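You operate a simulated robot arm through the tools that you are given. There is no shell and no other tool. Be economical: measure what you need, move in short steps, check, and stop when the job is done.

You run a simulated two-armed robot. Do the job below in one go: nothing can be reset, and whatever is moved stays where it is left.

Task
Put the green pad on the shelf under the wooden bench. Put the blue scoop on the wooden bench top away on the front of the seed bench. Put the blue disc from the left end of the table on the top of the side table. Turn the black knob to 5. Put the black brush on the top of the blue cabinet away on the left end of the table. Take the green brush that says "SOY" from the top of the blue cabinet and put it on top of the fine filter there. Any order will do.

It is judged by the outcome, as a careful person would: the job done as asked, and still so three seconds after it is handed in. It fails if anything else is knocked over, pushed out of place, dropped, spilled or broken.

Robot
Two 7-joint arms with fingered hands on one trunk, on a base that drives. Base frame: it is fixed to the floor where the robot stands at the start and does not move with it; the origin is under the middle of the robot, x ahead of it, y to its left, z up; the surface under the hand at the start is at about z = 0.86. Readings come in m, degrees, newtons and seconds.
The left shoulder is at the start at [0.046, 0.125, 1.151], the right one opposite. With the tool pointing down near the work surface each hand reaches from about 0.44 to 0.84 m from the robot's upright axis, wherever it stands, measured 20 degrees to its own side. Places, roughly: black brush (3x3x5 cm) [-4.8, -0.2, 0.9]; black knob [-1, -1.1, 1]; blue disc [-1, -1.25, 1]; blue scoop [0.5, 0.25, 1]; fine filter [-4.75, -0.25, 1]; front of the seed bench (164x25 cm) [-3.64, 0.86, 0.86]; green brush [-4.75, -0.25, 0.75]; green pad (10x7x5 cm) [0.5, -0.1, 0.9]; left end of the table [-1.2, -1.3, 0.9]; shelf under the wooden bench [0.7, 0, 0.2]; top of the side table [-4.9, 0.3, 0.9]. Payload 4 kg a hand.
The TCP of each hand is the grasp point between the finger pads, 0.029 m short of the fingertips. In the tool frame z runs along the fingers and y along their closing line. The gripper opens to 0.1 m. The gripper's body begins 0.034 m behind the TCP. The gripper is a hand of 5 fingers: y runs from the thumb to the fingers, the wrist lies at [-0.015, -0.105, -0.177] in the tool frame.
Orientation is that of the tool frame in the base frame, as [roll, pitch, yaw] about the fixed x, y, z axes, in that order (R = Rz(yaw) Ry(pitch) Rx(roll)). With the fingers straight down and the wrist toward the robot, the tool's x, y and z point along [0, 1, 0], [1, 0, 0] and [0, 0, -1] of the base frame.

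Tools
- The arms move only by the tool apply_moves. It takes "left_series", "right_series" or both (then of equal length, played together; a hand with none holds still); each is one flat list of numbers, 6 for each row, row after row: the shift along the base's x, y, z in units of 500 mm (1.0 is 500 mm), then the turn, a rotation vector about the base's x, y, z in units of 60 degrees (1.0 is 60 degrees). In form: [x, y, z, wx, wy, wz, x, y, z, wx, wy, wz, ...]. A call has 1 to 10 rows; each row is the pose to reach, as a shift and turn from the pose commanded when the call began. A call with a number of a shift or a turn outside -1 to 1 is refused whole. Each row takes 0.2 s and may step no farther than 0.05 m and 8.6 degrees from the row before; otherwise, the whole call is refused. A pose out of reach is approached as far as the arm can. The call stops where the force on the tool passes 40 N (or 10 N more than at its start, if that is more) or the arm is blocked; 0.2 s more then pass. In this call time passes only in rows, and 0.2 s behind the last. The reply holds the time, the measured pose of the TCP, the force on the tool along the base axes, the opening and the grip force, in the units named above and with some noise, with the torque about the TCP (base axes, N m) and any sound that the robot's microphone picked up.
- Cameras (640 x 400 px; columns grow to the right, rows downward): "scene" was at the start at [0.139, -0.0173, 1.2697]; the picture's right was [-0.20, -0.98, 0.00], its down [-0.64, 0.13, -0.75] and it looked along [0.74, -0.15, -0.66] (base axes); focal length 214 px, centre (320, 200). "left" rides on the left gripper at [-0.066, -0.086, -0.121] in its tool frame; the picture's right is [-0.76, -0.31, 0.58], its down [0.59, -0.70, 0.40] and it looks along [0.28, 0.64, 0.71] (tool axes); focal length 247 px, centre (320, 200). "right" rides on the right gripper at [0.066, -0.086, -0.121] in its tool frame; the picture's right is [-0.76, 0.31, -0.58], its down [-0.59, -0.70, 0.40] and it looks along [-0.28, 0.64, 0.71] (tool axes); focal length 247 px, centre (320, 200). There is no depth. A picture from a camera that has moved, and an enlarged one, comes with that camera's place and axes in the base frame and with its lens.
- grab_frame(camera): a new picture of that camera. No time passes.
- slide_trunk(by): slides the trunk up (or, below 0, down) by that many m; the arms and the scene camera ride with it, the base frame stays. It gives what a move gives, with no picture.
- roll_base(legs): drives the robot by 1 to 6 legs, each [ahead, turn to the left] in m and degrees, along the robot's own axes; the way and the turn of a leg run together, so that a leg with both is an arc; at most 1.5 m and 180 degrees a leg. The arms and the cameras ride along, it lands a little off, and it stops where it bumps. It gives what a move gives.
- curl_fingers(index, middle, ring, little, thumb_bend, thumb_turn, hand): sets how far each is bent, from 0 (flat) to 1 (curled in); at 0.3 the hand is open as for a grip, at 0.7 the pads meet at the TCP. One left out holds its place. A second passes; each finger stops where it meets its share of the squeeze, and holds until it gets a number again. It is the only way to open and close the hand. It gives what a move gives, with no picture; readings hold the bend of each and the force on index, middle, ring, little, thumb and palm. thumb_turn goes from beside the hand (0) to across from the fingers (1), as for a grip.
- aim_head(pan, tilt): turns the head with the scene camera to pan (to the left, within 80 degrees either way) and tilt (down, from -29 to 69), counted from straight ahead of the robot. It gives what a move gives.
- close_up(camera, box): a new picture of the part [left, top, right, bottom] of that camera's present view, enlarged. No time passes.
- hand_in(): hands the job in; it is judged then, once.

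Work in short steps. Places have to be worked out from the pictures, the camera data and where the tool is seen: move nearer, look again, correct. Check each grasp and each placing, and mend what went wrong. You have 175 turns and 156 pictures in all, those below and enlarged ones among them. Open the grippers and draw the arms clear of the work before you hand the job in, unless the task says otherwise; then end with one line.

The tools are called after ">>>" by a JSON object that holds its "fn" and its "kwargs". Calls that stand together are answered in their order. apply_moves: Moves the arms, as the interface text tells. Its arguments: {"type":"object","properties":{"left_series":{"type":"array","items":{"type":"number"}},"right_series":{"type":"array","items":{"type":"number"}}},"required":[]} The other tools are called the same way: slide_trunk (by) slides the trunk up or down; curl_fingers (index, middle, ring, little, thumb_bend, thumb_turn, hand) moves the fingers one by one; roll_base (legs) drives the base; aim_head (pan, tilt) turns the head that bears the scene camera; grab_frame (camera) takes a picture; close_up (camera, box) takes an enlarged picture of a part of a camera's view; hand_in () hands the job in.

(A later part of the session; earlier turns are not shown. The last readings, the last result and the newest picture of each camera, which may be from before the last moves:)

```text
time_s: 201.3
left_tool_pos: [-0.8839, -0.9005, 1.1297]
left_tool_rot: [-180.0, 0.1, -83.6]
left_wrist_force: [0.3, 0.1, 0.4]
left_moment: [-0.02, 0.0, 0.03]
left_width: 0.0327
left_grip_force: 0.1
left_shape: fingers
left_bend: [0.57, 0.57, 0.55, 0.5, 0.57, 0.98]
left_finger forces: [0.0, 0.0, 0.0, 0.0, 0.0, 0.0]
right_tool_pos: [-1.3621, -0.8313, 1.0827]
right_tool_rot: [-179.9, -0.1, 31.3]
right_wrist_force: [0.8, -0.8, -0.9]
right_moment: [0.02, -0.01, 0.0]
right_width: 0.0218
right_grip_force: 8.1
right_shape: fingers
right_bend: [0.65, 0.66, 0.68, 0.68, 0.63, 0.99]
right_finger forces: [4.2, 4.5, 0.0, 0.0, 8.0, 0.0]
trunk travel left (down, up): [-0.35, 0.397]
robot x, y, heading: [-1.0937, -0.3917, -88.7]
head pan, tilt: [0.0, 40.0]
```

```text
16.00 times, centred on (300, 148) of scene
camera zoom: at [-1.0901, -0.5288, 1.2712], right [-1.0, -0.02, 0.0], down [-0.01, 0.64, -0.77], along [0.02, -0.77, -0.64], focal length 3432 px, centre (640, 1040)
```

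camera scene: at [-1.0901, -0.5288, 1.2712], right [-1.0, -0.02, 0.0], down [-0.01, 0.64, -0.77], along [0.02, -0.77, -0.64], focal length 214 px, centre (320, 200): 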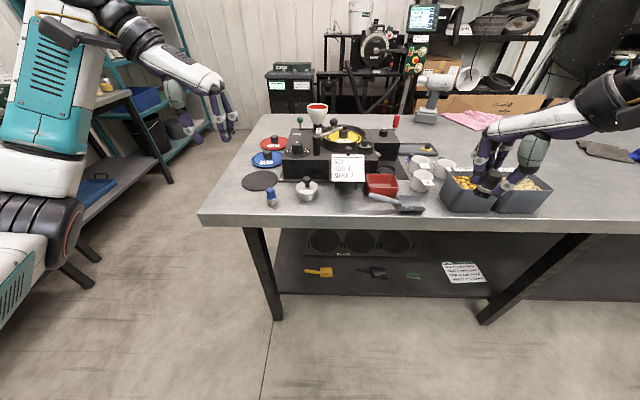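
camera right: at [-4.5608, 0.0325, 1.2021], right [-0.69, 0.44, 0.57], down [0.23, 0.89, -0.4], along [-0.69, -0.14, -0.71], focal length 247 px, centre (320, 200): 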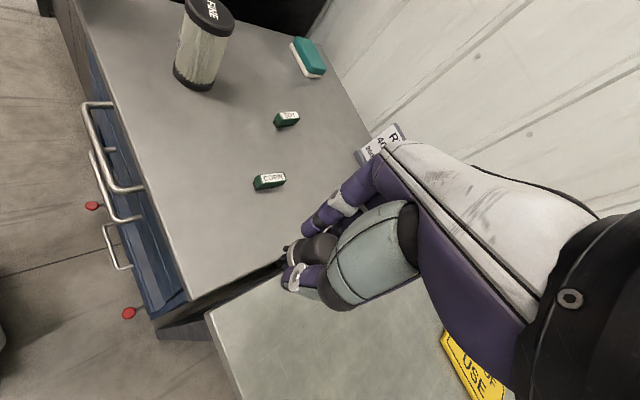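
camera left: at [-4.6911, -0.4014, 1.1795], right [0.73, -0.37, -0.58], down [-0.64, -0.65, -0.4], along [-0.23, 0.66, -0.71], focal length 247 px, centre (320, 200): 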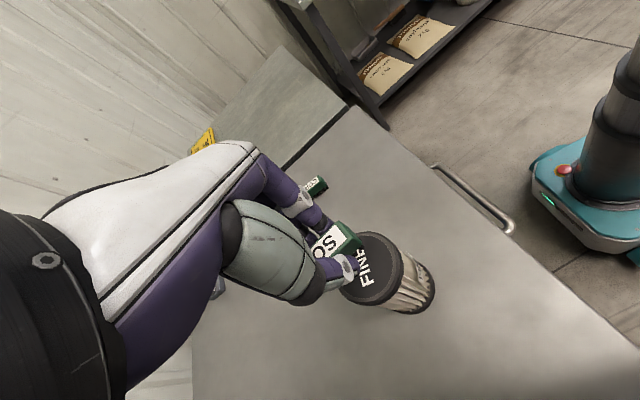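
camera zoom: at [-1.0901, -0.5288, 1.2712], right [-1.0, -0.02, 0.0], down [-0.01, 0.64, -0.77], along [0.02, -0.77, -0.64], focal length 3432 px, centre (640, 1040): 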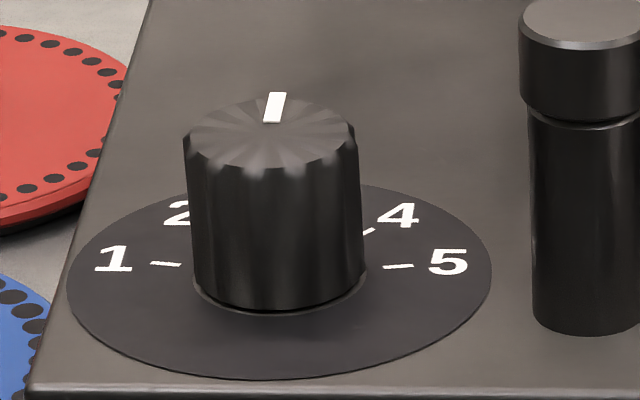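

The pointer stands at 3; 5 is ~76° clockwise. First I'll put the black brush on the free front-left spot (≈(-0.86, -0.96)), between the table's corner and the blue brush: I turn the base left 35° to bring the right hand there.

>>> {"fn": "roll_base", "kwargs": {"legs": [[0, 35]]}}

>>> {"fn": "aim_head", "kwargs": {"pan": -20, "tilt": 45}}

>>> {"fn": "grab_frame", "kwargs": {"camera": "scene"}}

>>> {"fn": "grab_frame", "kwargs": {"camera": "right"}}

```text
time_s: 203.4
left_tool_pos: [-0.6273, -0.6896, 1.1288]
left_tool_rot: [179.8, 0.1, -48.7]
left_wrist_force: [-0.2, 0.5, -1.3]
left_moment: [-0.02, -0.01, 0.0]
left_width: 0.0323
left_grip_force: 0.1
left_shape: fingers
left_bend: [0.57, 0.57, 0.55, 0.5, 0.57, 0.98]
left_finger forces: [0.0, 0.0, 0.0, 0.0, 0.0, 0.1]
right_tool_pos: [-1.0613, -0.9062, 1.0816]
right_tool_rot: [-179.9, -0.1, 66.1]
right_wrist_force: [1.0, -0.3, -0.1]
right_moment: [0.02, 0.0, 0.02]
right_width: 0.0216
right_grip_force: 8.4
right_shape: fingers
right_bend: [0.65, 0.66, 0.68, 0.68, 0.63, 0.99]
right_finger forces: [4.1, 4.4, 0.0, 0.0, 8.0, 0.0]
trunk travel left (down, up): [-0.35, 0.397]
robot x, y, heading: [-1.0935, -0.385, -53.9]
head pan, tilt: [0.0, 40.0]
```

```text
time_s: 204.3
left_tool_pos: [-0.626, -0.6888, 1.1285]
left_tool_rot: [-180.0, 0.1, -48.7]
left_wrist_force: [0.4, 0.8, 0.2]
left_moment: [0.01, 0.0, -0.01]
left_width: 0.0323
left_grip_force: 0.0
left_shape: fingers
left_bend: [0.57, 0.57, 0.55, 0.5, 0.57, 0.98]
left_finger forces: [0.1, 0.1, 0.1, 0.0, 0.1, 0.1]
right_tool_pos: [-1.0608, -0.9057, 1.0809]
right_tool_rot: [-179.9, -0.1, 66.1]
right_wrist_force: [-0.4, 0.3, -0.8]
right_moment: [-0.01, -0.02, -0.02]
right_width: 0.0215
right_grip_force: 8.2
right_shape: fingers
right_bend: [0.65, 0.66, 0.68, 0.68, 0.63, 0.99]
right_finger forces: [4.1, 4.5, 0.0, 0.0, 7.9, 0.0]
trunk travel left (down, up): [-0.35, 0.397]
robot x, y, heading: [-1.0926, -0.3836, -53.9]
head pan, tilt: [-20.0, 45.0]
```

```text
41 pictures are left
camera scene: at [-1.0367, -0.511, 1.2639], right [-0.96, -0.28, 0.0], down [-0.2, 0.68, -0.71], along [0.2, -0.68, -0.71], focal length 214 px, centre (320, 200)
```

scene: 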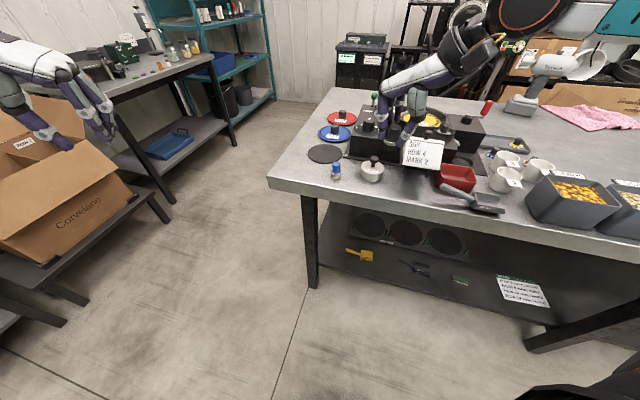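

```text
40 pictures are left
camera right: at [-1.1114, -0.8112, 1.2024], right [-0.03, -0.82, 0.57], down [-0.88, -0.25, -0.4], along [0.47, -0.52, -0.71], focal length 247 px, centre (320, 200)
```

right: 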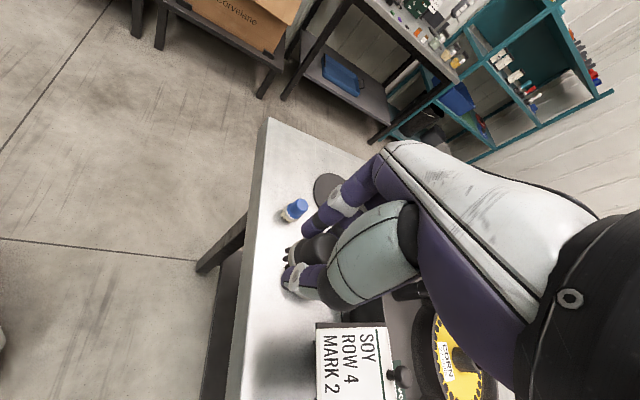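

Front-left corner is about (-0.767, -0.93), blue brush at (-0.953, -0.98). I carry the black brush to (-0.85, -0.968) and lower most of the way.

>>> {"fn": "apply_moves", "kwargs": {"right_series": [0.085, -0.025, 0, 0, 0, 0, 0.17, -0.05, 0, 0, 0, 0, 0.255, -0.075, 0, 0, 0, 0, 0.34, -0.1, 0, 0, 0, 0, 0.422, -0.124, 0, 0, 0, 0, 0.422, -0.124, -0.09, 0, 0, 0, 0.422, -0.124, -0.17, 0, 0, 0, 0.422, -0.124, -0.24, 0, 0, 0]}}

>>> {"fn": "grab_frame", "kwargs": {"camera": "right"}}

>>> {"fn": "close_up", "kwargs": {"camera": "scene", "box": [260, 100, 420, 200]}}

```text
time_s: 206.1
left_tool_pos: [-0.6264, -0.6901, 1.1281]
left_tool_rot: [-180.0, 0.1, -48.8]
left_wrist_force: [-0.6, 0.2, -0.7]
left_moment: [-0.01, -0.01, -0.01]
left_width: 0.0325
left_grip_force: 0.1
left_shape: fingers
left_bend: [0.57, 0.57, 0.55, 0.5, 0.57, 0.98]
left_finger forces: [0.0, 0.0, 0.0, 0.0, 0.1, 0.0]
right_tool_pos: [-0.8492, -0.9685, 0.9613]
right_tool_rot: [-179.9, -0.2, 66.1]
right_wrist_force: [0.1, 0.1, -0.8]
right_moment: [0.03, 0.06, -0.03]
right_width: 0.0216
right_grip_force: 8.5
right_shape: fingers
right_bend: [0.65, 0.66, 0.68, 0.68, 0.63, 0.99]
right_finger forces: [4.0, 4.6, 0.0, 0.0, 7.8, 0.1]
trunk travel left (down, up): [-0.35, 0.397]
robot x, y, heading: [-1.092, -0.3842, -53.9]
head pan, tilt: [-20.0, 45.0]
```

```text
39 pictures are left
camera right: at [-0.9007, -0.8737, 1.0819], right [-0.03, -0.82, 0.57], down [-0.88, -0.25, -0.4], along [0.47, -0.52, -0.71], focal length 247 px, centre (320, 200)
```

right: 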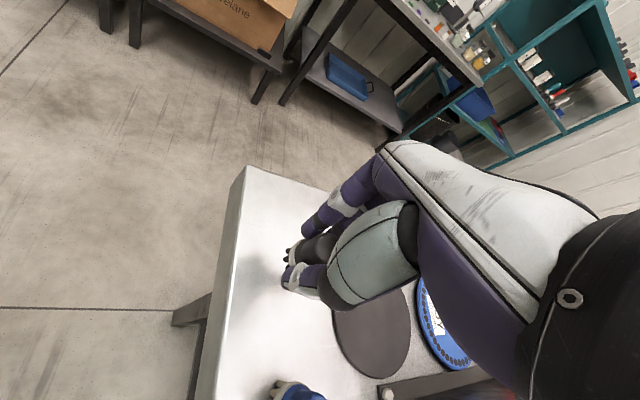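

```text
4.00 times, centred on (340, 150) of scene
camera zoom: at [-1.0366, -0.5114, 1.2638], right [-0.96, -0.28, 0.0], down [-0.2, 0.68, -0.71], along [0.2, -0.68, -0.71], focal length 858 px, centre (240, 400)
```

zoom: 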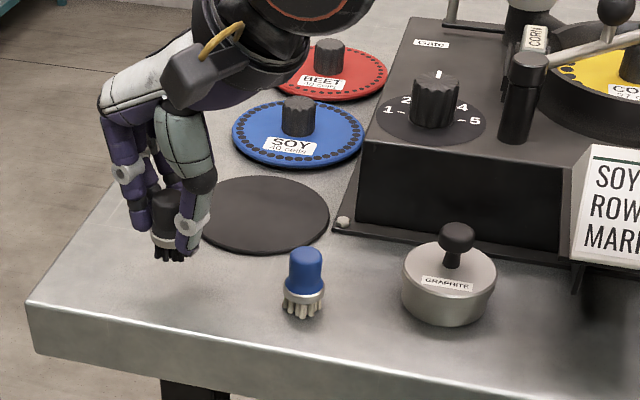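

The spot is clear. I lower in small steps until the force rises.

>>> {"fn": "apply_moves", "kwargs": {"right_series": [0, 0, -0.02, 0, 0, 0, 0, 0, -0.04, 0, 0, 0]}}

>>> {"fn": "apply_moves", "kwargs": {"right_series": [0, 0, -0.01, 0, 0, 0, 0, 0, -0.02, 0, 0, 0]}}

```text
time_s: 206.7
left_tool_pos: [-0.6273, -0.6902, 1.1284]
left_tool_rot: [-180.0, 0.1, -48.8]
left_wrist_force: [0.3, 0.0, -0.9]
left_moment: [-0.01, -0.01, 0.0]
left_width: 0.0325
left_grip_force: 0.0
left_shape: fingers
left_bend: [0.57, 0.57, 0.55, 0.5, 0.57, 0.98]
left_finger forces: [0.0, 0.1, 0.0, 0.2, 0.0, 0.1]
right_tool_pos: [-0.8491, -0.9682, 0.9413]
right_tool_rot: [-179.9, -0.1, 66.1]
right_wrist_force: [-0.3, 0.2, -0.9]
right_moment: [-0.01, 0.01, -0.02]
right_width: 0.0215
right_grip_force: 8.3
right_shape: fingers
right_bend: [0.65, 0.66, 0.68, 0.68, 0.63, 0.99]
right_finger forces: [4.1, 4.5, 0.1, 0.0, 7.9, 0.1]
trunk travel left (down, up): [-0.35, 0.397]
robot x, y, heading: [-1.0952, -0.3846, -53.5]
head pan, tilt: [-20.0, 45.0]
```

```text
time_s: 207.3
left_tool_pos: [-0.6275, -0.6905, 1.1284]
left_tool_rot: [-180.0, 0.1, -48.8]
left_wrist_force: [0.0, -0.5, -0.2]
left_moment: [0.01, -0.01, 0.01]
left_width: 0.0329
left_grip_force: 0.1
left_shape: fingers
left_bend: [0.57, 0.57, 0.55, 0.5, 0.57, 0.98]
left_finger forces: [0.0, 0.0, 0.1, 0.1, 0.0, 0.0]
right_tool_pos: [-0.848, -0.969, 0.9308]
right_tool_rot: [-179.9, -0.2, 66.0]
right_wrist_force: [-0.1, -0.4, -0.3]
right_moment: [-0.01, 0.0, 0.0]
right_width: 0.0216
right_grip_force: 8.2
right_shape: fingers
right_bend: [0.65, 0.66, 0.68, 0.68, 0.63, 0.99]
right_finger forces: [4.0, 4.6, 0.0, 0.0, 7.9, 0.0]
trunk travel left (down, up): [-0.35, 0.397]
robot x, y, heading: [-1.0954, -0.3879, -54.0]
head pan, tilt: [-20.0, 45.0]
```

No contact at 0.931 yet; I keep on.

>>> {"fn": "apply_moves", "kwargs": {"right_series": [0, 0, -0.008, 0, 0, 0, 0, 0, -0.016, 0, 0, 0]}}

>>> {"fn": "apply_moves", "kwargs": {"right_series": [0, 0, -0.006, 0, 0, 0, 0, 0, -0.012, 0, 0, 0]}}

>>> {"fn": "close_up", "kwargs": {"camera": "scene", "box": [260, 130, 340, 180]}}

```text
time_s: 207.9
left_tool_pos: [-0.6267, -0.6883, 1.1295]
left_tool_rot: [180.0, 0.1, -48.7]
left_wrist_force: [-0.6, 0.3, -0.5]
left_moment: [0.01, -0.01, -0.03]
left_width: 0.0324
left_grip_force: 0.0
left_shape: fingers
left_bend: [0.57, 0.57, 0.55, 0.5, 0.57, 0.98]
left_finger forces: [0.0, 0.0, 0.1, 0.1, 0.1, 0.0]
right_tool_pos: [-0.849, -0.9698, 0.9251]
right_tool_rot: [179.8, -0.1, 66.1]
right_wrist_force: [0.0, -1.1, 5.5]
right_moment: [0.03, 0.02, 0.0]
right_width: 0.0211
right_grip_force: 9.5
right_shape: fingers
right_bend: [0.65, 0.66, 0.68, 0.68, 0.63, 0.99]
right_finger forces: [5.1, 5.6, 0.1, 0.0, 8.6, 0.1]
trunk travel left (down, up): [-0.35, 0.397]
robot x, y, heading: [-1.0883, -0.3884, -53.6]
head pan, tilt: [-20.0, 45.0]
```

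```text
time_s: 208.5
left_tool_pos: [-0.627, -0.6893, 1.1287]
left_tool_rot: [179.9, 0.0, -48.8]
left_wrist_force: [0.4, -0.1, -0.5]
left_moment: [0.0, 0.03, 0.01]
left_width: 0.0321
left_grip_force: 0.0
left_shape: fingers
left_bend: [0.57, 0.57, 0.55, 0.5, 0.57, 0.98]
left_finger forces: [0.0, 0.1, 0.0, 0.0, 0.1, 0.1]
right_tool_pos: [-0.8484, -0.9681, 0.9182]
right_tool_rot: [-180.0, -0.2, 66.1]
right_wrist_force: [1.6, -1.0, 10.1]
right_moment: [0.0, 0.05, 0.0]
right_width: 0.0184
right_grip_force: 9.7
right_shape: fingers
right_bend: [0.67, 0.65, 0.68, 0.68, 0.64, 0.99]
right_finger forces: [3.6, 6.7, 0.1, 0.0, 8.5, 0.0]
trunk travel left (down, up): [-0.35, 0.397]
robot x, y, heading: [-1.092, -0.389, -53.8]
head pan, tilt: [-20.0, 45.0]
```

```text
8.00 times, centred on (300, 155) of scene
camera zoom: at [-1.037, -0.5101, 1.264], right [-0.96, -0.28, 0.0], down [-0.2, 0.68, -0.71], along [0.2, -0.68, -0.71], focal length 1716 px, centre (480, 560)
```

zoom: 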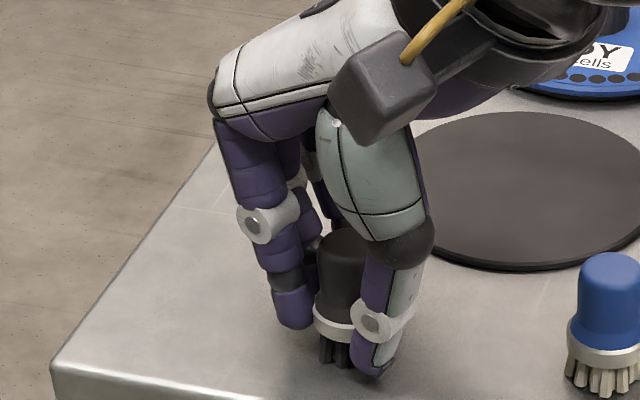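

Contact: table top ≈0.88, the brush stands on it. I open the fingers a little and lift straight up.

>>> {"fn": "curl_fingers", "kwargs": {"hand": "right", "index": 0.52, "middle": 0.52, "ring": 0.52, "little": 0.52, "thumb_bend": 0.52}}

>>> {"fn": "apply_moves", "kwargs": {"right_series": [0, 0, 0.03, 0, 0, 0, 0, 0, 0.08, 0, 0, 0, 0, 0, 0.16, 0, 0, 0, 0, 0, 0.24, 0, 0, 0, -0.04, 0.06, 0.32, 0, 0, 0]}}

>>> {"fn": "close_up", "kwargs": {"camera": "scene", "box": [260, 100, 420, 200]}}

```text
time_s: 209.5
left_tool_pos: [-0.6277, -0.6897, 1.129]
left_tool_rot: [-179.9, 0.0, -48.8]
left_wrist_force: [-0.5, 0.4, -0.2]
left_moment: [-0.04, -0.02, 0.03]
left_width: 0.0326
left_grip_force: 0.0
left_shape: fingers
left_bend: [0.57, 0.57, 0.55, 0.5, 0.57, 0.98]
left_finger forces: [0.1, 0.1, 0.0, 0.1, 0.1, 0.0]
right_tool_pos: [-0.8486, -0.9679, 0.9166]
right_tool_rot: [-179.9, -0.1, 66.0]
right_wrist_force: [0.0, 0.9, -0.4]
right_moment: [-0.01, 0.01, -0.01]
right_width: 0.0446
right_grip_force: 0.1
right_shape: fingers
right_bend: [0.52, 0.52, 0.52, 0.52, 0.52, 0.98]
right_finger forces: [0.0, 0.0, 0.1, 0.0, 0.0, 0.1]
trunk travel left (down, up): [-0.35, 0.397]
robot x, y, heading: [-1.0921, -0.3865, -53.5]
head pan, tilt: [-20.0, 45.0]
```

```text
refused: row 5 steps farther than a row can; nothing moved
```

```text
4.00 times, centred on (340, 150) of scene
camera zoom: at [-1.0367, -0.5111, 1.2638], right [-0.96, -0.28, 0.0], down [-0.2, 0.68, -0.71], along [0.2, -0.68, -0.71], focal length 858 px, centre (240, 400)
```

zoom: 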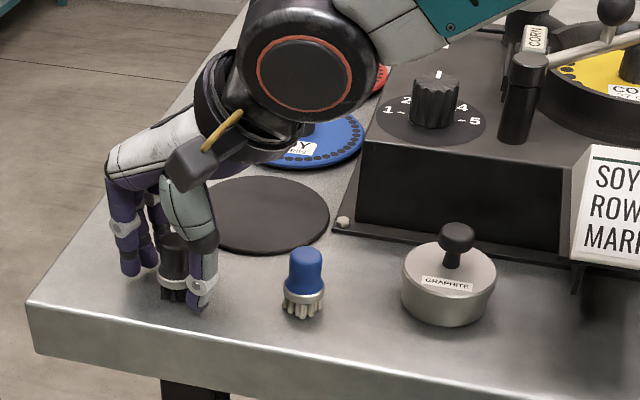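

The fingers are free of the brush; I redo the lift with shorter steps.

>>> {"fn": "apply_moves", "kwargs": {"right_series": [0, 0, 0.03, 0, 0, 0, 0, 0, 0.08, 0, 0, 0, 0, 0, 0.16, 0, 0, 0, 0, 0, 0.24, 0, 0, 0, 0, 0, 0.32, 0, 0, 0, -0.04, 0.06, 0.36, 0, 0, 0, -0.08, 0.13, 0.38, 0, 0, 0]}}

>>> {"fn": "close_up", "kwargs": {"camera": "scene", "box": [260, 100, 420, 200]}}

```text
time_s: 211.1
left_tool_pos: [-0.6278, -0.6895, 1.1298]
left_tool_rot: [180.0, 0.0, -48.7]
left_wrist_force: [-0.3, -0.3, 0.7]
left_moment: [0.0, -0.02, -0.04]
left_width: 0.0325
left_grip_force: 0.2
left_shape: fingers
left_bend: [0.57, 0.57, 0.55, 0.5, 0.57, 0.98]
left_finger forces: [0.0, 0.0, 0.0, 0.1, 0.0, 0.1]
right_tool_pos: [-0.8891, -0.9015, 1.1081]
right_tool_rot: [-179.9, -0.1, 66.1]
right_wrist_force: [0.7, 0.8, 0.3]
right_moment: [-0.01, 0.02, 0.0]
right_width: 0.0451
right_grip_force: 0.0
right_shape: fingers
right_bend: [0.52, 0.52, 0.52, 0.52, 0.52, 0.98]
right_finger forces: [0.0, 0.1, 0.1, 0.0, 0.1, 0.0]
trunk travel left (down, up): [-0.35, 0.397]
robot x, y, heading: [-1.0906, -0.3853, -53.7]
head pan, tilt: [-20.0, 45.0]
```

```text
4.00 times, centred on (340, 150) of scene
camera zoom: at [-1.0371, -0.5103, 1.264], right [-0.96, -0.28, 0.0], down [-0.2, 0.68, -0.71], along [0.2, -0.68, -0.71], focal length 858 px, centre (240, 400)
```

zoom: 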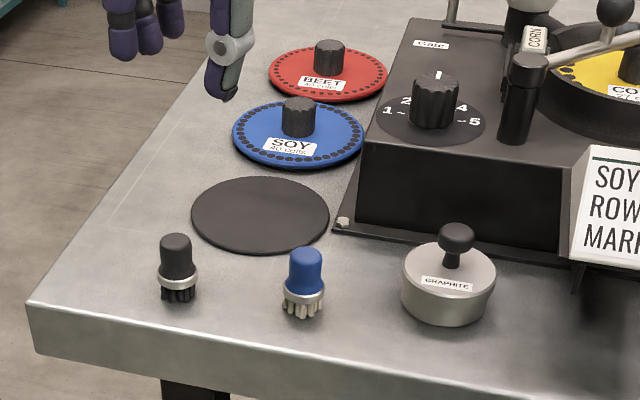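

The black brush stands well. Now the knob: it is at about (-1.004, -1.132), dial z≈0.957, top≈0.985, with a lever post 6 cm to its right. I turn right to face it, and start turning the left hand's yaw for a grip with the fingers on the far side.

>>> {"fn": "roll_base", "kwargs": {"legs": [[0, -46]]}}

>>> {"fn": "apply_moves", "kwargs": {"left_series": [0, 0, 0.02, 0, 0, 0.13, 0, 0, 0.04, 0, 0, 0.26, 0, 0, 0.04, 0, 0, 0.39, 0, 0, 0.04, 0, 0, 0.52, 0, 0, 0.04, 0, 0, 0.65, 0, 0, 0.04, 0, 0, 0.78, 0, 0, 0.04, 0, 0, 0.91], "right_series": [0, 0, 0.03, 0, 0, 0, 0, 0, 0.06, 0, 0, 0, 0, 0, 0.06, 0, 0, 0, 0, 0, 0.06, 0, 0, 0, 0, 0, 0.06, 0, 0, 0, 0, 0, 0.06, 0, 0, 0, 0, 0, 0.06, 0, 0, 0]}}

>>> {"fn": "apply_moves", "kwargs": {"left_series": [0, 0, 0, 0, 0, 0.13, 0, 0, 0, 0, 0, 0.26, 0, 0, 0, 0, 0, 0.39, 0, 0, 0, 0, 0, 0.52, 0, 0, 0, 0, 0, 0.65]}}

>>> {"fn": "roll_base", "kwargs": {"legs": [[0.12, 0]]}}

>>> {"fn": "aim_head", "kwargs": {"pan": 15, "tilt": 45}}

>>> {"fn": "grab_frame", "kwargs": {"camera": "scene"}}

```text
time_s: 213.6
left_tool_pos: [-0.9888, -0.9317, 1.1277]
left_tool_rot: [-179.9, 0.1, -94.9]
left_wrist_force: [-0.2, 1.5, 0.1]
left_moment: [0.03, -0.02, 0.02]
left_width: 0.0322
left_grip_force: 0.2
left_shape: fingers
left_bend: [0.57, 0.57, 0.55, 0.5, 0.57, 0.98]
left_finger forces: [0.1, 0.0, 0.1, 0.0, 0.1, 0.0]
right_tool_pos: [-1.3251, -0.8907, 1.1078]
right_tool_rot: [-179.9, -0.1, 20.0]
right_wrist_force: [0.0, 0.2, -0.3]
right_moment: [0.03, 0.0, -0.03]
right_width: 0.0449
right_grip_force: 0.0
right_shape: fingers
right_bend: [0.52, 0.52, 0.52, 0.52, 0.52, 0.98]
right_finger forces: [0.0, 0.0, 0.0, 0.0, 0.0, 0.0]
trunk travel left (down, up): [-0.35, 0.397]
robot x, y, heading: [-1.093, -0.3846, -100.1]
head pan, tilt: [-20.0, 45.0]
```

```text
time_s: 215.2
left_tool_pos: [-0.9891, -0.9321, 1.1493]
left_tool_rot: [180.0, -0.1, -40.1]
left_wrist_force: [-0.1, -0.3, 0.1]
left_moment: [-0.02, -0.02, -0.02]
left_width: 0.0322
left_grip_force: 0.1
left_shape: fingers
left_bend: [0.57, 0.57, 0.55, 0.5, 0.57, 0.98]
left_finger forces: [0.0, 0.0, 0.0, 0.0, 0.0, 0.0]
right_tool_pos: [-1.3248, -0.8915, 1.1387]
right_tool_rot: [-179.9, -0.1, 20.0]
right_wrist_force: [0.2, 0.0, 0.4]
right_moment: [-0.03, 0.0, 0.01]
right_width: 0.0449
right_grip_force: 0.1
right_shape: fingers
right_bend: [0.52, 0.52, 0.52, 0.52, 0.52, 0.98]
right_finger forces: [0.1, 0.0, 0.1, 0.0, 0.0, 0.0]
trunk travel left (down, up): [-0.35, 0.397]
robot x, y, heading: [-1.0916, -0.3845, -100.0]
head pan, tilt: [-20.0, 45.0]
```

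```text
time_s: 216.4
left_tool_pos: [-0.99, -0.9302, 1.1493]
left_tool_rot: [180.0, -0.1, -1.1]
left_wrist_force: [0.6, -0.2, 0.2]
left_moment: [-0.03, -0.05, 0.02]
left_width: 0.0326
left_grip_force: 0.0
left_shape: fingers
left_bend: [0.57, 0.57, 0.55, 0.5, 0.57, 0.98]
left_finger forces: [0.0, 0.0, 0.1, 0.0, 0.0, 0.0]
right_tool_pos: [-1.3236, -0.8904, 1.1375]
right_tool_rot: [-179.9, -0.1, 20.0]
right_wrist_force: [0.0, -0.3, -0.1]
right_moment: [0.01, 0.0, 0.0]
right_width: 0.045
right_grip_force: 0.1
right_shape: fingers
right_bend: [0.52, 0.52, 0.52, 0.52, 0.52, 0.98]
right_finger forces: [0.0, 0.0, 0.1, 0.0, 0.0, 0.0]
trunk travel left (down, up): [-0.35, 0.397]
robot x, y, heading: [-1.0932, -0.3845, -100.1]
head pan, tilt: [-20.0, 45.0]
```

```text
time_s: 217.7
left_tool_pos: [-1.012, -1.0516, 1.1491]
left_tool_rot: [-179.9, 0.0, -1.3]
left_wrist_force: [-0.8, -1.7, -0.7]
left_moment: [0.02, -0.02, -0.02]
left_width: 0.0325
left_grip_force: 0.1
left_shape: fingers
left_bend: [0.57, 0.57, 0.55, 0.5, 0.57, 0.98]
left_finger forces: [0.1, 0.0, 0.1, 0.0, 0.0, 0.0]
right_tool_pos: [-1.3444, -1.0106, 1.1366]
right_tool_rot: [-179.9, -0.1, 20.0]
right_wrist_force: [-0.2, -0.3, 0.0]
right_moment: [0.03, -0.01, 0.0]
right_width: 0.0448
right_grip_force: 0.0
right_shape: fingers
right_bend: [0.52, 0.52, 0.52, 0.52, 0.52, 0.98]
right_finger forces: [0.1, 0.0, 0.0, 0.0, 0.0, 0.0]
trunk travel left (down, up): [-0.35, 0.397]
robot x, y, heading: [-1.1132, -0.5037, -100.0]
head pan, tilt: [-20.0, 45.0]
```

```text
time_s: 218.7
left_tool_pos: [-1.0098, -1.0501, 1.1489]
left_tool_rot: [-179.9, 0.0, -1.4]
left_wrist_force: [0.3, -0.1, 0.2]
left_moment: [0.02, 0.0, 0.03]
left_width: 0.0325
left_grip_force: 0.0
left_shape: fingers
left_bend: [0.57, 0.57, 0.55, 0.5, 0.57, 0.98]
left_finger forces: [0.0, 0.0, 0.1, 0.0, 0.0, 0.1]
right_tool_pos: [-1.3444, -1.0098, 1.1364]
right_tool_rot: [-179.9, 0.0, 20.0]
right_wrist_force: [0.3, -0.4, 0.5]
right_moment: [0.01, 0.02, 0.0]
right_width: 0.0451
right_grip_force: 0.0
right_shape: fingers
right_bend: [0.52, 0.52, 0.52, 0.52, 0.52, 0.98]
right_finger forces: [0.1, 0.0, 0.0, 0.0, 0.0, 0.1]
trunk travel left (down, up): [-0.35, 0.397]
robot x, y, heading: [-1.1126, -0.5047, -100.0]
head pan, tilt: [15.0, 45.0]
```

```text
34 pictures are left
camera scene: at [-1.1171, -0.6426, 1.2639], right [-1.0, -0.09, 0.0], down [-0.06, 0.7, -0.71], along [0.06, -0.7, -0.71], focal length 214 px, centre (320, 200)
```

scene: 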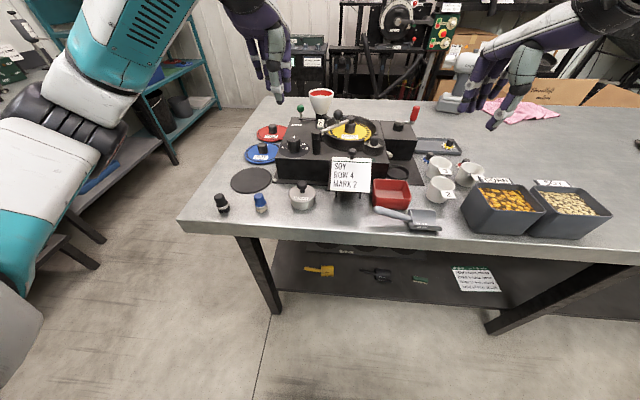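

Left hand is just short of the knob. I preshape the fingers and move above it at z≈1.06, then check with the left camera.

>>> {"fn": "curl_fingers", "kwargs": {"hand": "left", "index": 0.45, "middle": 0.45, "ring": 0.4, "little": 0.4, "thumb_bend": 0.45}}

>>> {"fn": "apply_moves", "kwargs": {"left_series": [0.004, -0.05, 0, 0, 0, 0, 0.008, -0.11, 0, 0, 0, 0, 0.013, -0.163, -0.05, 0, 0, 0, 0.013, -0.163, -0.13, 0, 0, 0, 0.013, -0.163, -0.18, 0, 0, 0]}}

>>> {"fn": "grab_frame", "kwargs": {"camera": "left"}}

>>> {"fn": "close_up", "kwargs": {"camera": "scene", "box": [240, 80, 400, 180]}}

```text
time_s: 219.7
left_tool_pos: [-1.0093, -1.0503, 1.1493]
left_tool_rot: [180.0, 0.0, -1.3]
left_wrist_force: [-0.3, 0.0, 0.8]
left_moment: [0.01, 0.0, 0.02]
left_width: 0.062
left_grip_force: 0.1
left_shape: fingers
left_bend: [0.45, 0.45, 0.4, 0.4, 0.45, 0.98]
left_finger forces: [0.0, 0.0, 0.0, 0.1, 0.1, 0.0]
right_tool_pos: [-1.3437, -1.0088, 1.1365]
right_tool_rot: [-180.0, -0.1, 20.0]
right_wrist_force: [0.6, 0.1, 0.1]
right_moment: [-0.02, -0.03, 0.02]
right_width: 0.0448
right_grip_force: 0.0
right_shape: fingers
right_bend: [0.52, 0.52, 0.52, 0.52, 0.52, 0.98]
right_finger forces: [0.1, 0.0, 0.0, 0.1, 0.1, 0.0]
trunk travel left (down, up): [-0.35, 0.397]
robot x, y, heading: [-1.113, -0.5049, -100.3]
head pan, tilt: [15.0, 45.0]
```

```text
time_s: 220.9
left_tool_pos: [-1.0037, -1.1313, 1.0573]
left_tool_rot: [179.9, 0.0, -1.4]
left_wrist_force: [0.6, 0.1, -0.2]
left_moment: [0.01, -0.01, 0.03]
left_width: 0.0622
left_grip_force: 0.0
left_shape: fingers
left_bend: [0.45, 0.45, 0.4, 0.4, 0.45, 0.98]
left_finger forces: [0.0, 0.0, 0.1, 0.0, 0.1, 0.0]
right_tool_pos: [-1.3451, -1.0082, 1.1382]
right_tool_rot: [-179.9, -0.1, 20.0]
right_wrist_force: [-0.6, -0.1, -0.4]
right_moment: [0.01, -0.02, -0.01]
right_width: 0.0448
right_grip_force: 0.1
right_shape: fingers
right_bend: [0.52, 0.52, 0.52, 0.52, 0.52, 0.98]
right_finger forces: [0.0, 0.0, 0.1, 0.1, 0.0, 0.1]
trunk travel left (down, up): [-0.35, 0.397]
robot x, y, heading: [-1.114, -0.5055, -100.1]
head pan, tilt: [15.0, 45.0]
```

```text
33 pictures are left
camera left: at [-1.0659, -1.0438, 1.1789], right [-0.75, 0.32, -0.58], down [0.6, 0.69, -0.4], along [0.27, -0.65, -0.71], focal length 247 px, centre (320, 200)
```

left: 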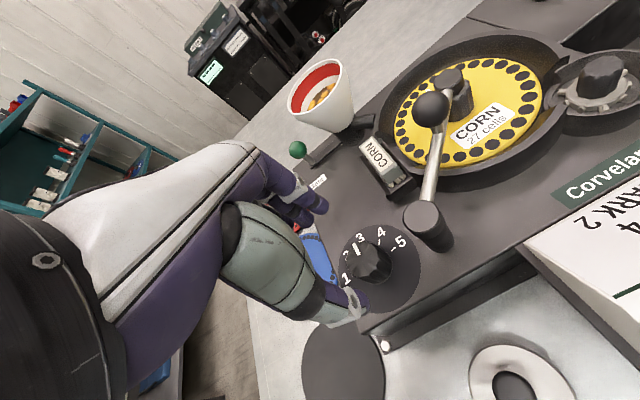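

```text
4.00 times, centred on (320, 130) of scene
camera zoom: at [-1.117, -0.6429, 1.2638], right [-1.0, -0.09, 0.0], down [-0.06, 0.7, -0.71], along [0.06, -0.7, -0.71], focal length 858 px, centre (320, 480)
```

zoom: 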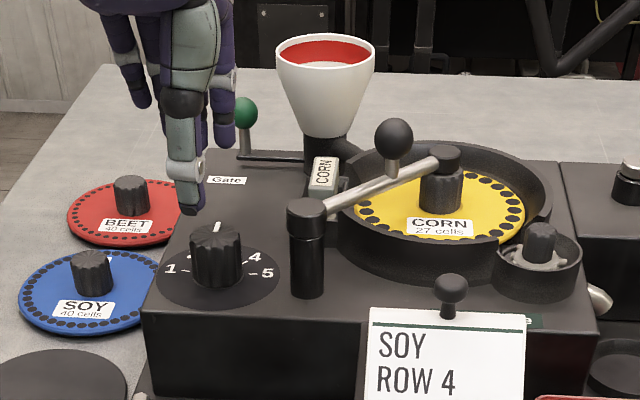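

Knob triangulates to (-1.008, -1.128, top 0.986). I correct by 4 mm and descend around it.

>>> {"fn": "apply_moves", "kwargs": {"left_series": [-0.008, 0.006, -0.05, 0, 0, 0, -0.008, 0.006, -0.1, 0, 0, 0, -0.008, 0.006, -0.127, 0, 0, 0]}}

>>> {"fn": "curl_fingers", "kwargs": {"hand": "left", "index": 0.66, "middle": 0.66, "ring": 0.55, "little": 0.45, "thumb_bend": 0.66}}

>>> {"fn": "close_up", "kwargs": {"camera": "left", "box": [260, 180, 460, 320]}}

```text
time_s: 221.7
left_tool_pos: [-1.0064, -1.1289, 0.9954]
left_tool_rot: [-179.9, -0.1, -1.3]
left_wrist_force: [0.2, -0.6, 0.1]
left_moment: [0.0, -0.01, 0.03]
left_width: 0.0623
left_grip_force: 0.0
left_shape: fingers
left_bend: [0.45, 0.45, 0.4, 0.4, 0.45, 0.98]
left_finger forces: [0.1, 0.0, 0.1, 0.0, 0.1, 0.0]
right_tool_pos: [-1.3446, -1.0093, 1.1376]
right_tool_rot: [-179.9, -0.1, 19.9]
right_wrist_force: [0.0, -0.1, 0.0]
right_moment: [0.03, -0.01, -0.03]
right_width: 0.0451
right_grip_force: 0.0
right_shape: fingers
right_bend: [0.52, 0.52, 0.52, 0.52, 0.52, 0.98]
right_finger forces: [0.1, 0.0, 0.0, 0.1, 0.1, 0.1]
trunk travel left (down, up): [-0.35, 0.397]
robot x, y, heading: [-1.1147, -0.5023, -100.1]
head pan, tilt: [15.0, 45.0]
```

```text
time_s: 222.7
left_tool_pos: [-1.0078, -1.1304, 0.9948]
left_tool_rot: [179.9, 0.0, -1.3]
left_wrist_force: [-0.4, -17.2, 2.4]
left_moment: [-0.4, 0.0, -0.06]
left_width: 0.0249
left_grip_force: 9.9
left_shape: fingers
left_bend: [0.57, 0.59, 0.55, 0.45, 0.65, 0.97]
left_finger forces: [10.4, 7.5, 0.0, 0.0, 1.3, 0.1]
right_tool_pos: [-1.3448, -1.0106, 1.1369]
right_tool_rot: [-179.8, -0.2, 20.0]
right_wrist_force: [0.9, -0.3, 0.7]
right_moment: [0.0, -0.01, -0.01]
right_width: 0.0448
right_grip_force: 0.0
right_shape: fingers
right_bend: [0.52, 0.52, 0.52, 0.52, 0.52, 0.98]
right_finger forces: [0.1, 0.0, 0.0, 0.0, 0.0, 0.0]
trunk travel left (down, up): [-0.35, 0.397]
robot x, y, heading: [-1.1121, -0.5062, -100.2]
head pan, tilt: [15.0, 45.0]
```

```text
2.86 times, centred on (360, 250) of left
camera zoom: at [-1.0706, -1.0431, 1.116], right [-0.75, 0.32, -0.58], down [0.6, 0.69, -0.4], along [0.27, -0.65, -0.71], focal length 706 px, centre (206, 57)
```

zoom: 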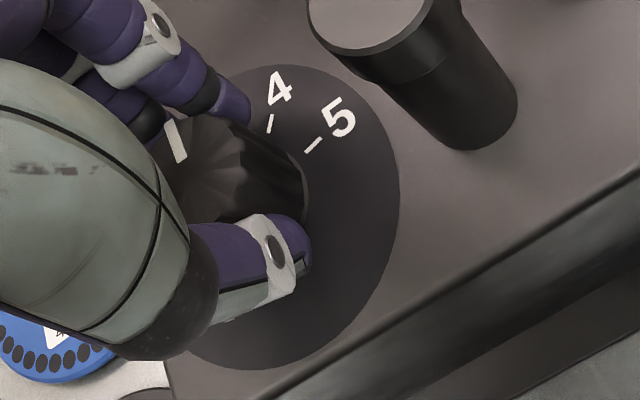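

The fingers press harder than the thumb, so the hand should sit ~7 mm farther. I shift and rebalance the grip.

>>> {"fn": "apply_moves", "kwargs": {"left_series": [0, -0.014, 0, 0, 0, 0]}}

>>> {"fn": "curl_fingers", "kwargs": {"hand": "left", "index": 0.64, "middle": 0.64, "thumb_bend": 0.68}}

```text
time_s: 223.1
left_tool_pos: [-1.0071, -1.1359, 0.9946]
left_tool_rot: [-179.9, 0.0, -1.3]
left_wrist_force: [-0.2, -5.1, 2.4]
left_moment: [-0.06, -0.03, -0.04]
left_width: 0.0241
left_grip_force: 6.9
left_shape: fingers
left_bend: [0.6, 0.61, 0.55, 0.45, 0.63, 0.97]
left_finger forces: [5.4, 4.3, 0.0, 0.0, 4.4, 0.0]
right_tool_pos: [-1.3462, -1.0098, 1.1372]
right_tool_rot: [-179.9, -0.1, 20.0]
right_wrist_force: [-0.2, 0.1, -1.1]
right_moment: [-0.02, 0.01, 0.01]
right_width: 0.045
right_grip_force: 0.1
right_shape: fingers
right_bend: [0.52, 0.52, 0.52, 0.52, 0.52, 0.98]
right_finger forces: [0.0, 0.1, 0.0, 0.1, 0.0, 0.2]
trunk travel left (down, up): [-0.35, 0.397]
robot x, y, heading: [-1.1139, -0.5035, -100.1]
head pan, tilt: [15.0, 45.0]
```

```text
time_s: 224.1
left_tool_pos: [-1.0069, -1.1358, 0.9948]
left_tool_rot: [180.0, 0.0, -1.4]
left_wrist_force: [0.4, -0.3, -2.0]
left_moment: [0.05, 0.0, 0.0]
left_width: 0.0245
left_grip_force: 5.7
left_shape: fingers
left_bend: [0.6, 0.61, 0.55, 0.45, 0.64, 0.97]
left_finger forces: [3.6, 2.6, 0.1, 0.0, 5.4, 0.0]
right_tool_pos: [-1.3446, -1.0107, 1.1375]
right_tool_rot: [-179.9, 0.0, 19.9]
right_wrist_force: [-0.4, 0.3, 0.4]
right_moment: [-0.01, -0.01, 0.01]
right_width: 0.0449
right_grip_force: 0.0
right_shape: fingers
right_bend: [0.52, 0.52, 0.52, 0.52, 0.52, 0.98]
right_finger forces: [0.0, 0.0, 0.0, 0.0, 0.0, 0.0]
trunk travel left (down, up): [-0.35, 0.397]
robot x, y, heading: [-1.1136, -0.5036, -100.1]
head pan, tilt: [15.0, 45.0]
```

Balanced. I firm the grip a bit and turn clockwise 40° about the vertical.

>>> {"fn": "curl_fingers", "kwargs": {"hand": "left", "index": 0.68, "middle": 0.68, "thumb_bend": 0.72}}

>>> {"fn": "apply_moves", "kwargs": {"left_series": [0, 0, 0, 0, 0, -0.11, 0, 0, 0, 0, 0, -0.22, 0, 0, 0, 0, 0, -0.33, 0, 0, 0, 0, 0, -0.44, 0, 0, 0, 0, 0, -0.55, 0, 0, 0, 0, 0, -0.66]}}

>>> {"fn": "close_up", "kwargs": {"camera": "left", "box": [260, 180, 460, 320]}}

```text
time_s: 225.1
left_tool_pos: [-1.0066, -1.1362, 0.9949]
left_tool_rot: [-180.0, 0.0, -1.3]
left_wrist_force: [-0.5, -2.5, -2.3]
left_moment: [-0.01, 0.03, -0.03]
left_width: 0.0235
left_grip_force: 9.9
left_shape: fingers
left_bend: [0.61, 0.62, 0.55, 0.45, 0.65, 0.97]
left_finger forces: [6.6, 5.2, 0.0, 0.0, 8.1, 0.0]
right_tool_pos: [-1.3438, -1.01, 1.1382]
right_tool_rot: [-179.9, -0.1, 20.0]
right_wrist_force: [0.2, 0.2, 0.3]
right_moment: [-0.01, -0.02, 0.0]
right_width: 0.0449
right_grip_force: 0.1
right_shape: fingers
right_bend: [0.52, 0.52, 0.52, 0.52, 0.52, 0.98]
right_finger forces: [0.0, 0.1, 0.0, 0.0, 0.0, 0.0]
trunk travel left (down, up): [-0.35, 0.397]
robot x, y, heading: [-1.11, -0.5084, -99.8]
head pan, tilt: [15.0, 45.0]
```

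```text
time_s: 226.5
left_tool_pos: [-1.0073, -1.1356, 0.9951]
left_tool_rot: [180.0, 0.1, -41.1]
left_wrist_force: [2.0, -1.1, -3.0]
left_moment: [0.02, -0.04, 0.0]
left_width: 0.0233
left_grip_force: 9.8
left_shape: fingers
left_bend: [0.61, 0.63, 0.55, 0.45, 0.65, 0.96]
left_finger forces: [5.4, 4.6, 0.0, 0.0, 9.1, 0.1]
right_tool_pos: [-1.344, -1.0088, 1.137]
right_tool_rot: [-179.9, -0.1, 20.1]
right_wrist_force: [-0.5, -0.5, 0.4]
right_moment: [-0.03, 0.0, -0.01]
right_width: 0.0448
right_grip_force: 0.1
right_shape: fingers
right_bend: [0.52, 0.52, 0.52, 0.52, 0.52, 0.98]
right_finger forces: [0.0, 0.0, 0.0, 0.0, 0.0, 0.1]
trunk travel left (down, up): [-0.35, 0.397]
robot x, y, heading: [-1.1116, -0.5054, -100.0]
head pan, tilt: [15.0, 45.0]
```

```text
2.86 times, centred on (360, 250) of left
camera zoom: at [-1.0003, -1.0273, 1.1165], right [-0.37, 0.73, -0.58], down [0.91, 0.14, -0.4], along [-0.21, -0.67, -0.71], focal length 706 px, centre (206, 57)
```

zoom: 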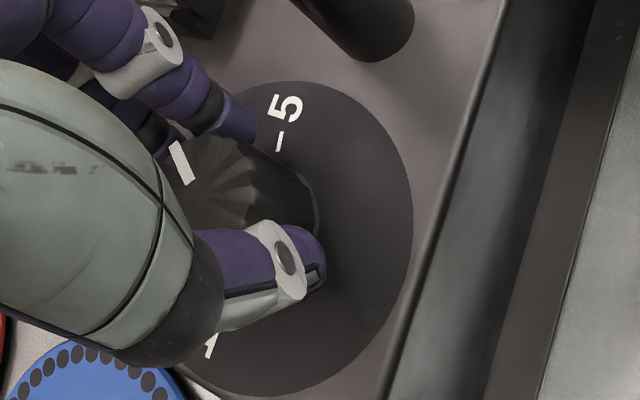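

The knob turned with the hand (now about 4). To keep clear of the lever post I release, lift, swing back 38° and re-grip for the second part.

>>> {"fn": "curl_fingers", "kwargs": {"hand": "left", "index": 0.45, "middle": 0.45, "ring": 0.4, "little": 0.4, "thumb_bend": 0.45}}

>>> {"fn": "apply_moves", "kwargs": {"left_series": [0, 0, 0.05, 0, 0, 0, 0, 0, 0.09, 0, 0, 0.11, 0, 0, 0.09, 0, 0, 0.22, 0, 0, 0.09, 0, 0, 0.33, 0, 0, 0.09, 0, 0, 0.44, 0, 0, 0.09, 0, 0, 0.55, 0, 0, 0.09, 0, 0, 0.65]}}

>>> {"fn": "close_up", "kwargs": {"camera": "left", "box": [260, 180, 460, 320]}}

```text
time_s: 227.5
left_tool_pos: [-1.0067, -1.1357, 0.9949]
left_tool_rot: [180.0, 0.1, -41.0]
left_wrist_force: [0.3, -0.1, 0.9]
left_moment: [0.01, 0.01, -0.03]
left_width: 0.0619
left_grip_force: 0.1
left_shape: fingers
left_bend: [0.45, 0.45, 0.4, 0.4, 0.45, 0.97]
left_finger forces: [0.0, 0.0, 0.1, 0.0, 0.0, 0.1]
right_tool_pos: [-1.3449, -1.0096, 1.1381]
right_tool_rot: [-179.9, 0.0, 19.9]
right_wrist_force: [0.5, -0.3, 0.1]
right_moment: [0.01, -0.01, 0.02]
right_width: 0.0446
right_grip_force: 0.1
right_shape: fingers
right_bend: [0.52, 0.52, 0.52, 0.52, 0.52, 0.98]
right_finger forces: [0.0, 0.0, 0.0, 0.0, 0.0, 0.1]
trunk travel left (down, up): [-0.35, 0.397]
robot x, y, heading: [-1.1167, -0.5071, -100.1]
head pan, tilt: [15.0, 45.0]
```

```text
time_s: 229.1
left_tool_pos: [-1.0077, -1.1369, 1.0407]
left_tool_rot: [180.0, 0.0, -1.8]
left_wrist_force: [-0.6, -0.3, 0.0]
left_moment: [0.05, 0.0, 0.01]
left_width: 0.0622
left_grip_force: 0.1
left_shape: fingers
left_bend: [0.45, 0.45, 0.4, 0.4, 0.45, 0.97]
left_finger forces: [0.0, 0.0, 0.0, 0.0, 0.0, 0.0]
right_tool_pos: [-1.3453, -1.0098, 1.1366]
right_tool_rot: [-179.9, -0.1, 20.0]
right_wrist_force: [-0.6, 0.7, 0.3]
right_moment: [0.01, -0.01, 0.02]
right_width: 0.0448
right_grip_force: 0.1
right_shape: fingers
right_bend: [0.52, 0.52, 0.52, 0.52, 0.52, 0.98]
right_finger forces: [0.0, 0.0, 0.0, 0.1, 0.0, 0.0]
trunk travel left (down, up): [-0.35, 0.397]
robot x, y, heading: [-1.1126, -0.5025, -99.6]
head pan, tilt: [15.0, 45.0]
```

```text
2.86 times, centred on (360, 250) of left
camera zoom: at [-1.0701, -1.0469, 1.1621], right [-0.75, 0.33, -0.58], down [0.61, 0.68, -0.4], along [0.26, -0.65, -0.71], focal length 706 px, centre (206, 57)
```

zoom: 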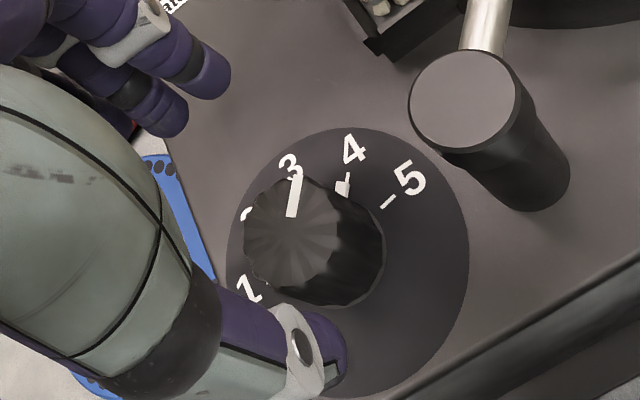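

Mapped to the dial plane, the pointer is at ~40° (4 is 37.5°, 5 is 75°). I descend, re-grip and turn 35° more.

>>> {"fn": "apply_moves", "kwargs": {"left_series": [0, 0, -0.05, 0, 0, 0, 0, 0.002, -0.091, 0, 0, 0]}}

>>> {"fn": "curl_fingers", "kwargs": {"hand": "left", "index": 0.68, "middle": 0.68, "ring": 0.55, "little": 0.45, "thumb_bend": 0.72}}

>>> {"fn": "apply_moves", "kwargs": {"left_series": [0, 0, 0, 0, 0, -0.1, 0, 0, 0, 0, 0, -0.2, 0, 0, 0, 0, 0, -0.3, 0, 0, 0, 0, 0, -0.4, 0, 0, 0, 0, 0, -0.5, 0, 0, 0, 0, 0, -0.59]}}

>>> {"fn": "curl_fingers", "kwargs": {"hand": "left", "index": 0.45, "middle": 0.45, "ring": 0.4, "little": 0.4, "thumb_bend": 0.45}}

>>> {"fn": "apply_moves", "kwargs": {"left_series": [0, 0, 0.05, 0, 0, 0, 0, 0, 0.12, 0, 0, 0, 0.0, 0.02, 0.2, 0, 0, 0]}}

>>> {"fn": "close_up", "kwargs": {"camera": "scene", "box": [270, 130, 320, 160]}}

```text
time_s: 229.7
left_tool_pos: [-1.0075, -1.1346, 0.9946]
left_tool_rot: [-180.0, 0.0, -1.9]
left_wrist_force: [0.1, -0.3, 0.3]
left_moment: [-0.01, 0.03, 0.01]
left_width: 0.0623
left_grip_force: 0.2
left_shape: fingers
left_bend: [0.45, 0.45, 0.4, 0.4, 0.45, 0.97]
left_finger forces: [0.0, 0.0, 0.0, 0.0, 0.0, 0.0]
right_tool_pos: [-1.3445, -1.0103, 1.1375]
right_tool_rot: [-179.9, -0.1, 20.1]
right_wrist_force: [1.4, 0.2, -0.2]
right_moment: [-0.01, 0.02, -0.01]
right_width: 0.0446
right_grip_force: 0.1
right_shape: fingers
right_bend: [0.52, 0.52, 0.52, 0.52, 0.52, 0.98]
right_finger forces: [0.1, 0.0, 0.0, 0.0, 0.1, 0.0]
trunk travel left (down, up): [-0.35, 0.397]
robot x, y, heading: [-1.1097, -0.503, -100.2]
head pan, tilt: [15.0, 45.0]
```

```text
time_s: 230.7
left_tool_pos: [-1.0071, -1.1354, 0.9944]
left_tool_rot: [-180.0, 0.0, -1.8]
left_wrist_force: [-0.5, -8.1, 0.9]
left_moment: [-0.21, -0.01, -0.03]
left_width: 0.0238
left_grip_force: 11.0
left_shape: fingers
left_bend: [0.6, 0.61, 0.55, 0.45, 0.66, 0.97]
left_finger forces: [8.7, 6.6, 0.0, 0.0, 6.5, 0.0]
right_tool_pos: [-1.3451, -1.0106, 1.1366]
right_tool_rot: [-179.9, -0.2, 20.0]
right_wrist_force: [0.5, 0.1, 0.8]
right_moment: [0.04, 0.03, -0.02]
right_width: 0.0452
right_grip_force: 0.1
right_shape: fingers
right_bend: [0.52, 0.52, 0.52, 0.52, 0.52, 0.98]
right_finger forces: [0.1, 0.1, 0.1, 0.0, 0.1, 0.0]
trunk travel left (down, up): [-0.35, 0.397]
robot x, y, heading: [-1.1109, -0.5011, -100.1]
head pan, tilt: [15.0, 45.0]
```

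```text
time_s: 232.1
left_tool_pos: [-1.0072, -1.1347, 0.9945]
left_tool_rot: [179.9, 0.2, -37.4]
left_wrist_force: [0.0, -2.7, 0.5]
left_moment: [-0.07, -0.07, -0.02]
left_width: 0.0232
left_grip_force: 10.0
left_shape: fingers
left_bend: [0.61, 0.62, 0.55, 0.45, 0.65, 0.97]
left_finger forces: [5.7, 5.9, 0.0, 0.0, 8.2, 0.0]
right_tool_pos: [-1.3447, -1.0098, 1.1375]
right_tool_rot: [-180.0, 0.0, 20.0]
right_wrist_force: [0.0, -0.3, 0.3]
right_moment: [-0.04, -0.02, 0.04]
right_width: 0.0449
right_grip_force: 0.1
right_shape: fingers
right_bend: [0.52, 0.52, 0.52, 0.52, 0.52, 0.98]
right_finger forces: [0.1, 0.1, 0.0, 0.0, 0.1, 0.0]
trunk travel left (down, up): [-0.35, 0.397]
robot x, y, heading: [-1.1147, -0.5061, -100.1]
head pan, tilt: [15.0, 45.0]
```

```text
time_s: 233.1
left_tool_pos: [-1.0072, -1.1336, 0.9943]
left_tool_rot: [179.9, 0.1, -37.2]
left_wrist_force: [0.1, -0.1, -0.3]
left_moment: [-0.02, 0.01, 0.03]
left_width: 0.0622
left_grip_force: 0.2
left_shape: fingers
left_bend: [0.45, 0.45, 0.4, 0.4, 0.45, 0.97]
left_finger forces: [0.0, 0.0, 0.0, 0.0, 0.0, 0.1]
right_tool_pos: [-1.3447, -1.0091, 1.1379]
right_tool_rot: [-179.8, -0.2, 20.0]
right_wrist_force: [0.7, -0.1, 0.8]
right_moment: [0.03, 0.01, 0.03]
right_width: 0.0446
right_grip_force: 0.0
right_shape: fingers
right_bend: [0.52, 0.52, 0.52, 0.52, 0.52, 0.98]
right_finger forces: [0.0, 0.0, 0.0, 0.1, 0.0, 0.0]
trunk travel left (down, up): [-0.35, 0.397]
robot x, y, heading: [-1.109, -0.5007, -100.2]
head pan, tilt: [15.0, 45.0]
```

```text
time_s: 233.9
left_tool_pos: [-1.0071, -1.1221, 1.0961]
left_tool_rot: [179.9, -0.1, -37.3]
left_wrist_force: [0.5, 1.0, 0.0]
left_moment: [0.01, 0.01, -0.01]
left_width: 0.0624
left_grip_force: 0.0
left_shape: fingers
left_bend: [0.45, 0.45, 0.4, 0.4, 0.45, 0.98]
left_finger forces: [0.0, 0.0, 0.0, 0.0, 0.0, 0.0]
right_tool_pos: [-1.3446, -1.0096, 1.1379]
right_tool_rot: [-179.9, -0.1, 20.0]
right_wrist_force: [0.1, -0.1, -0.2]
right_moment: [0.01, 0.01, 0.0]
right_width: 0.0448
right_grip_force: 0.1
right_shape: fingers
right_bend: [0.52, 0.52, 0.52, 0.52, 0.52, 0.98]
right_finger forces: [0.0, 0.0, 0.0, 0.1, 0.0, 0.0]
trunk travel left (down, up): [-0.35, 0.397]
robot x, y, heading: [-1.1113, -0.5064, -100.3]
head pan, tilt: [15.0, 45.0]
```

```text
12.80 times, centred on (295, 145) of scene
camera zoom: at [-1.1173, -0.6421, 1.264], right [-1.0, -0.09, 0.0], down [-0.06, 0.7, -0.71], along [0.06, -0.7, -0.71], focal length 2745 px, centre (640, 904)
```

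zoom: 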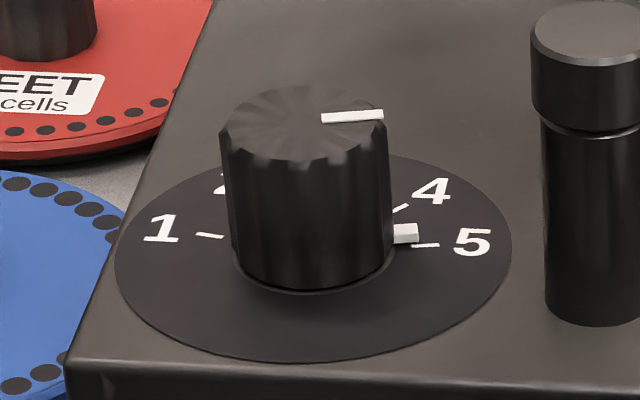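

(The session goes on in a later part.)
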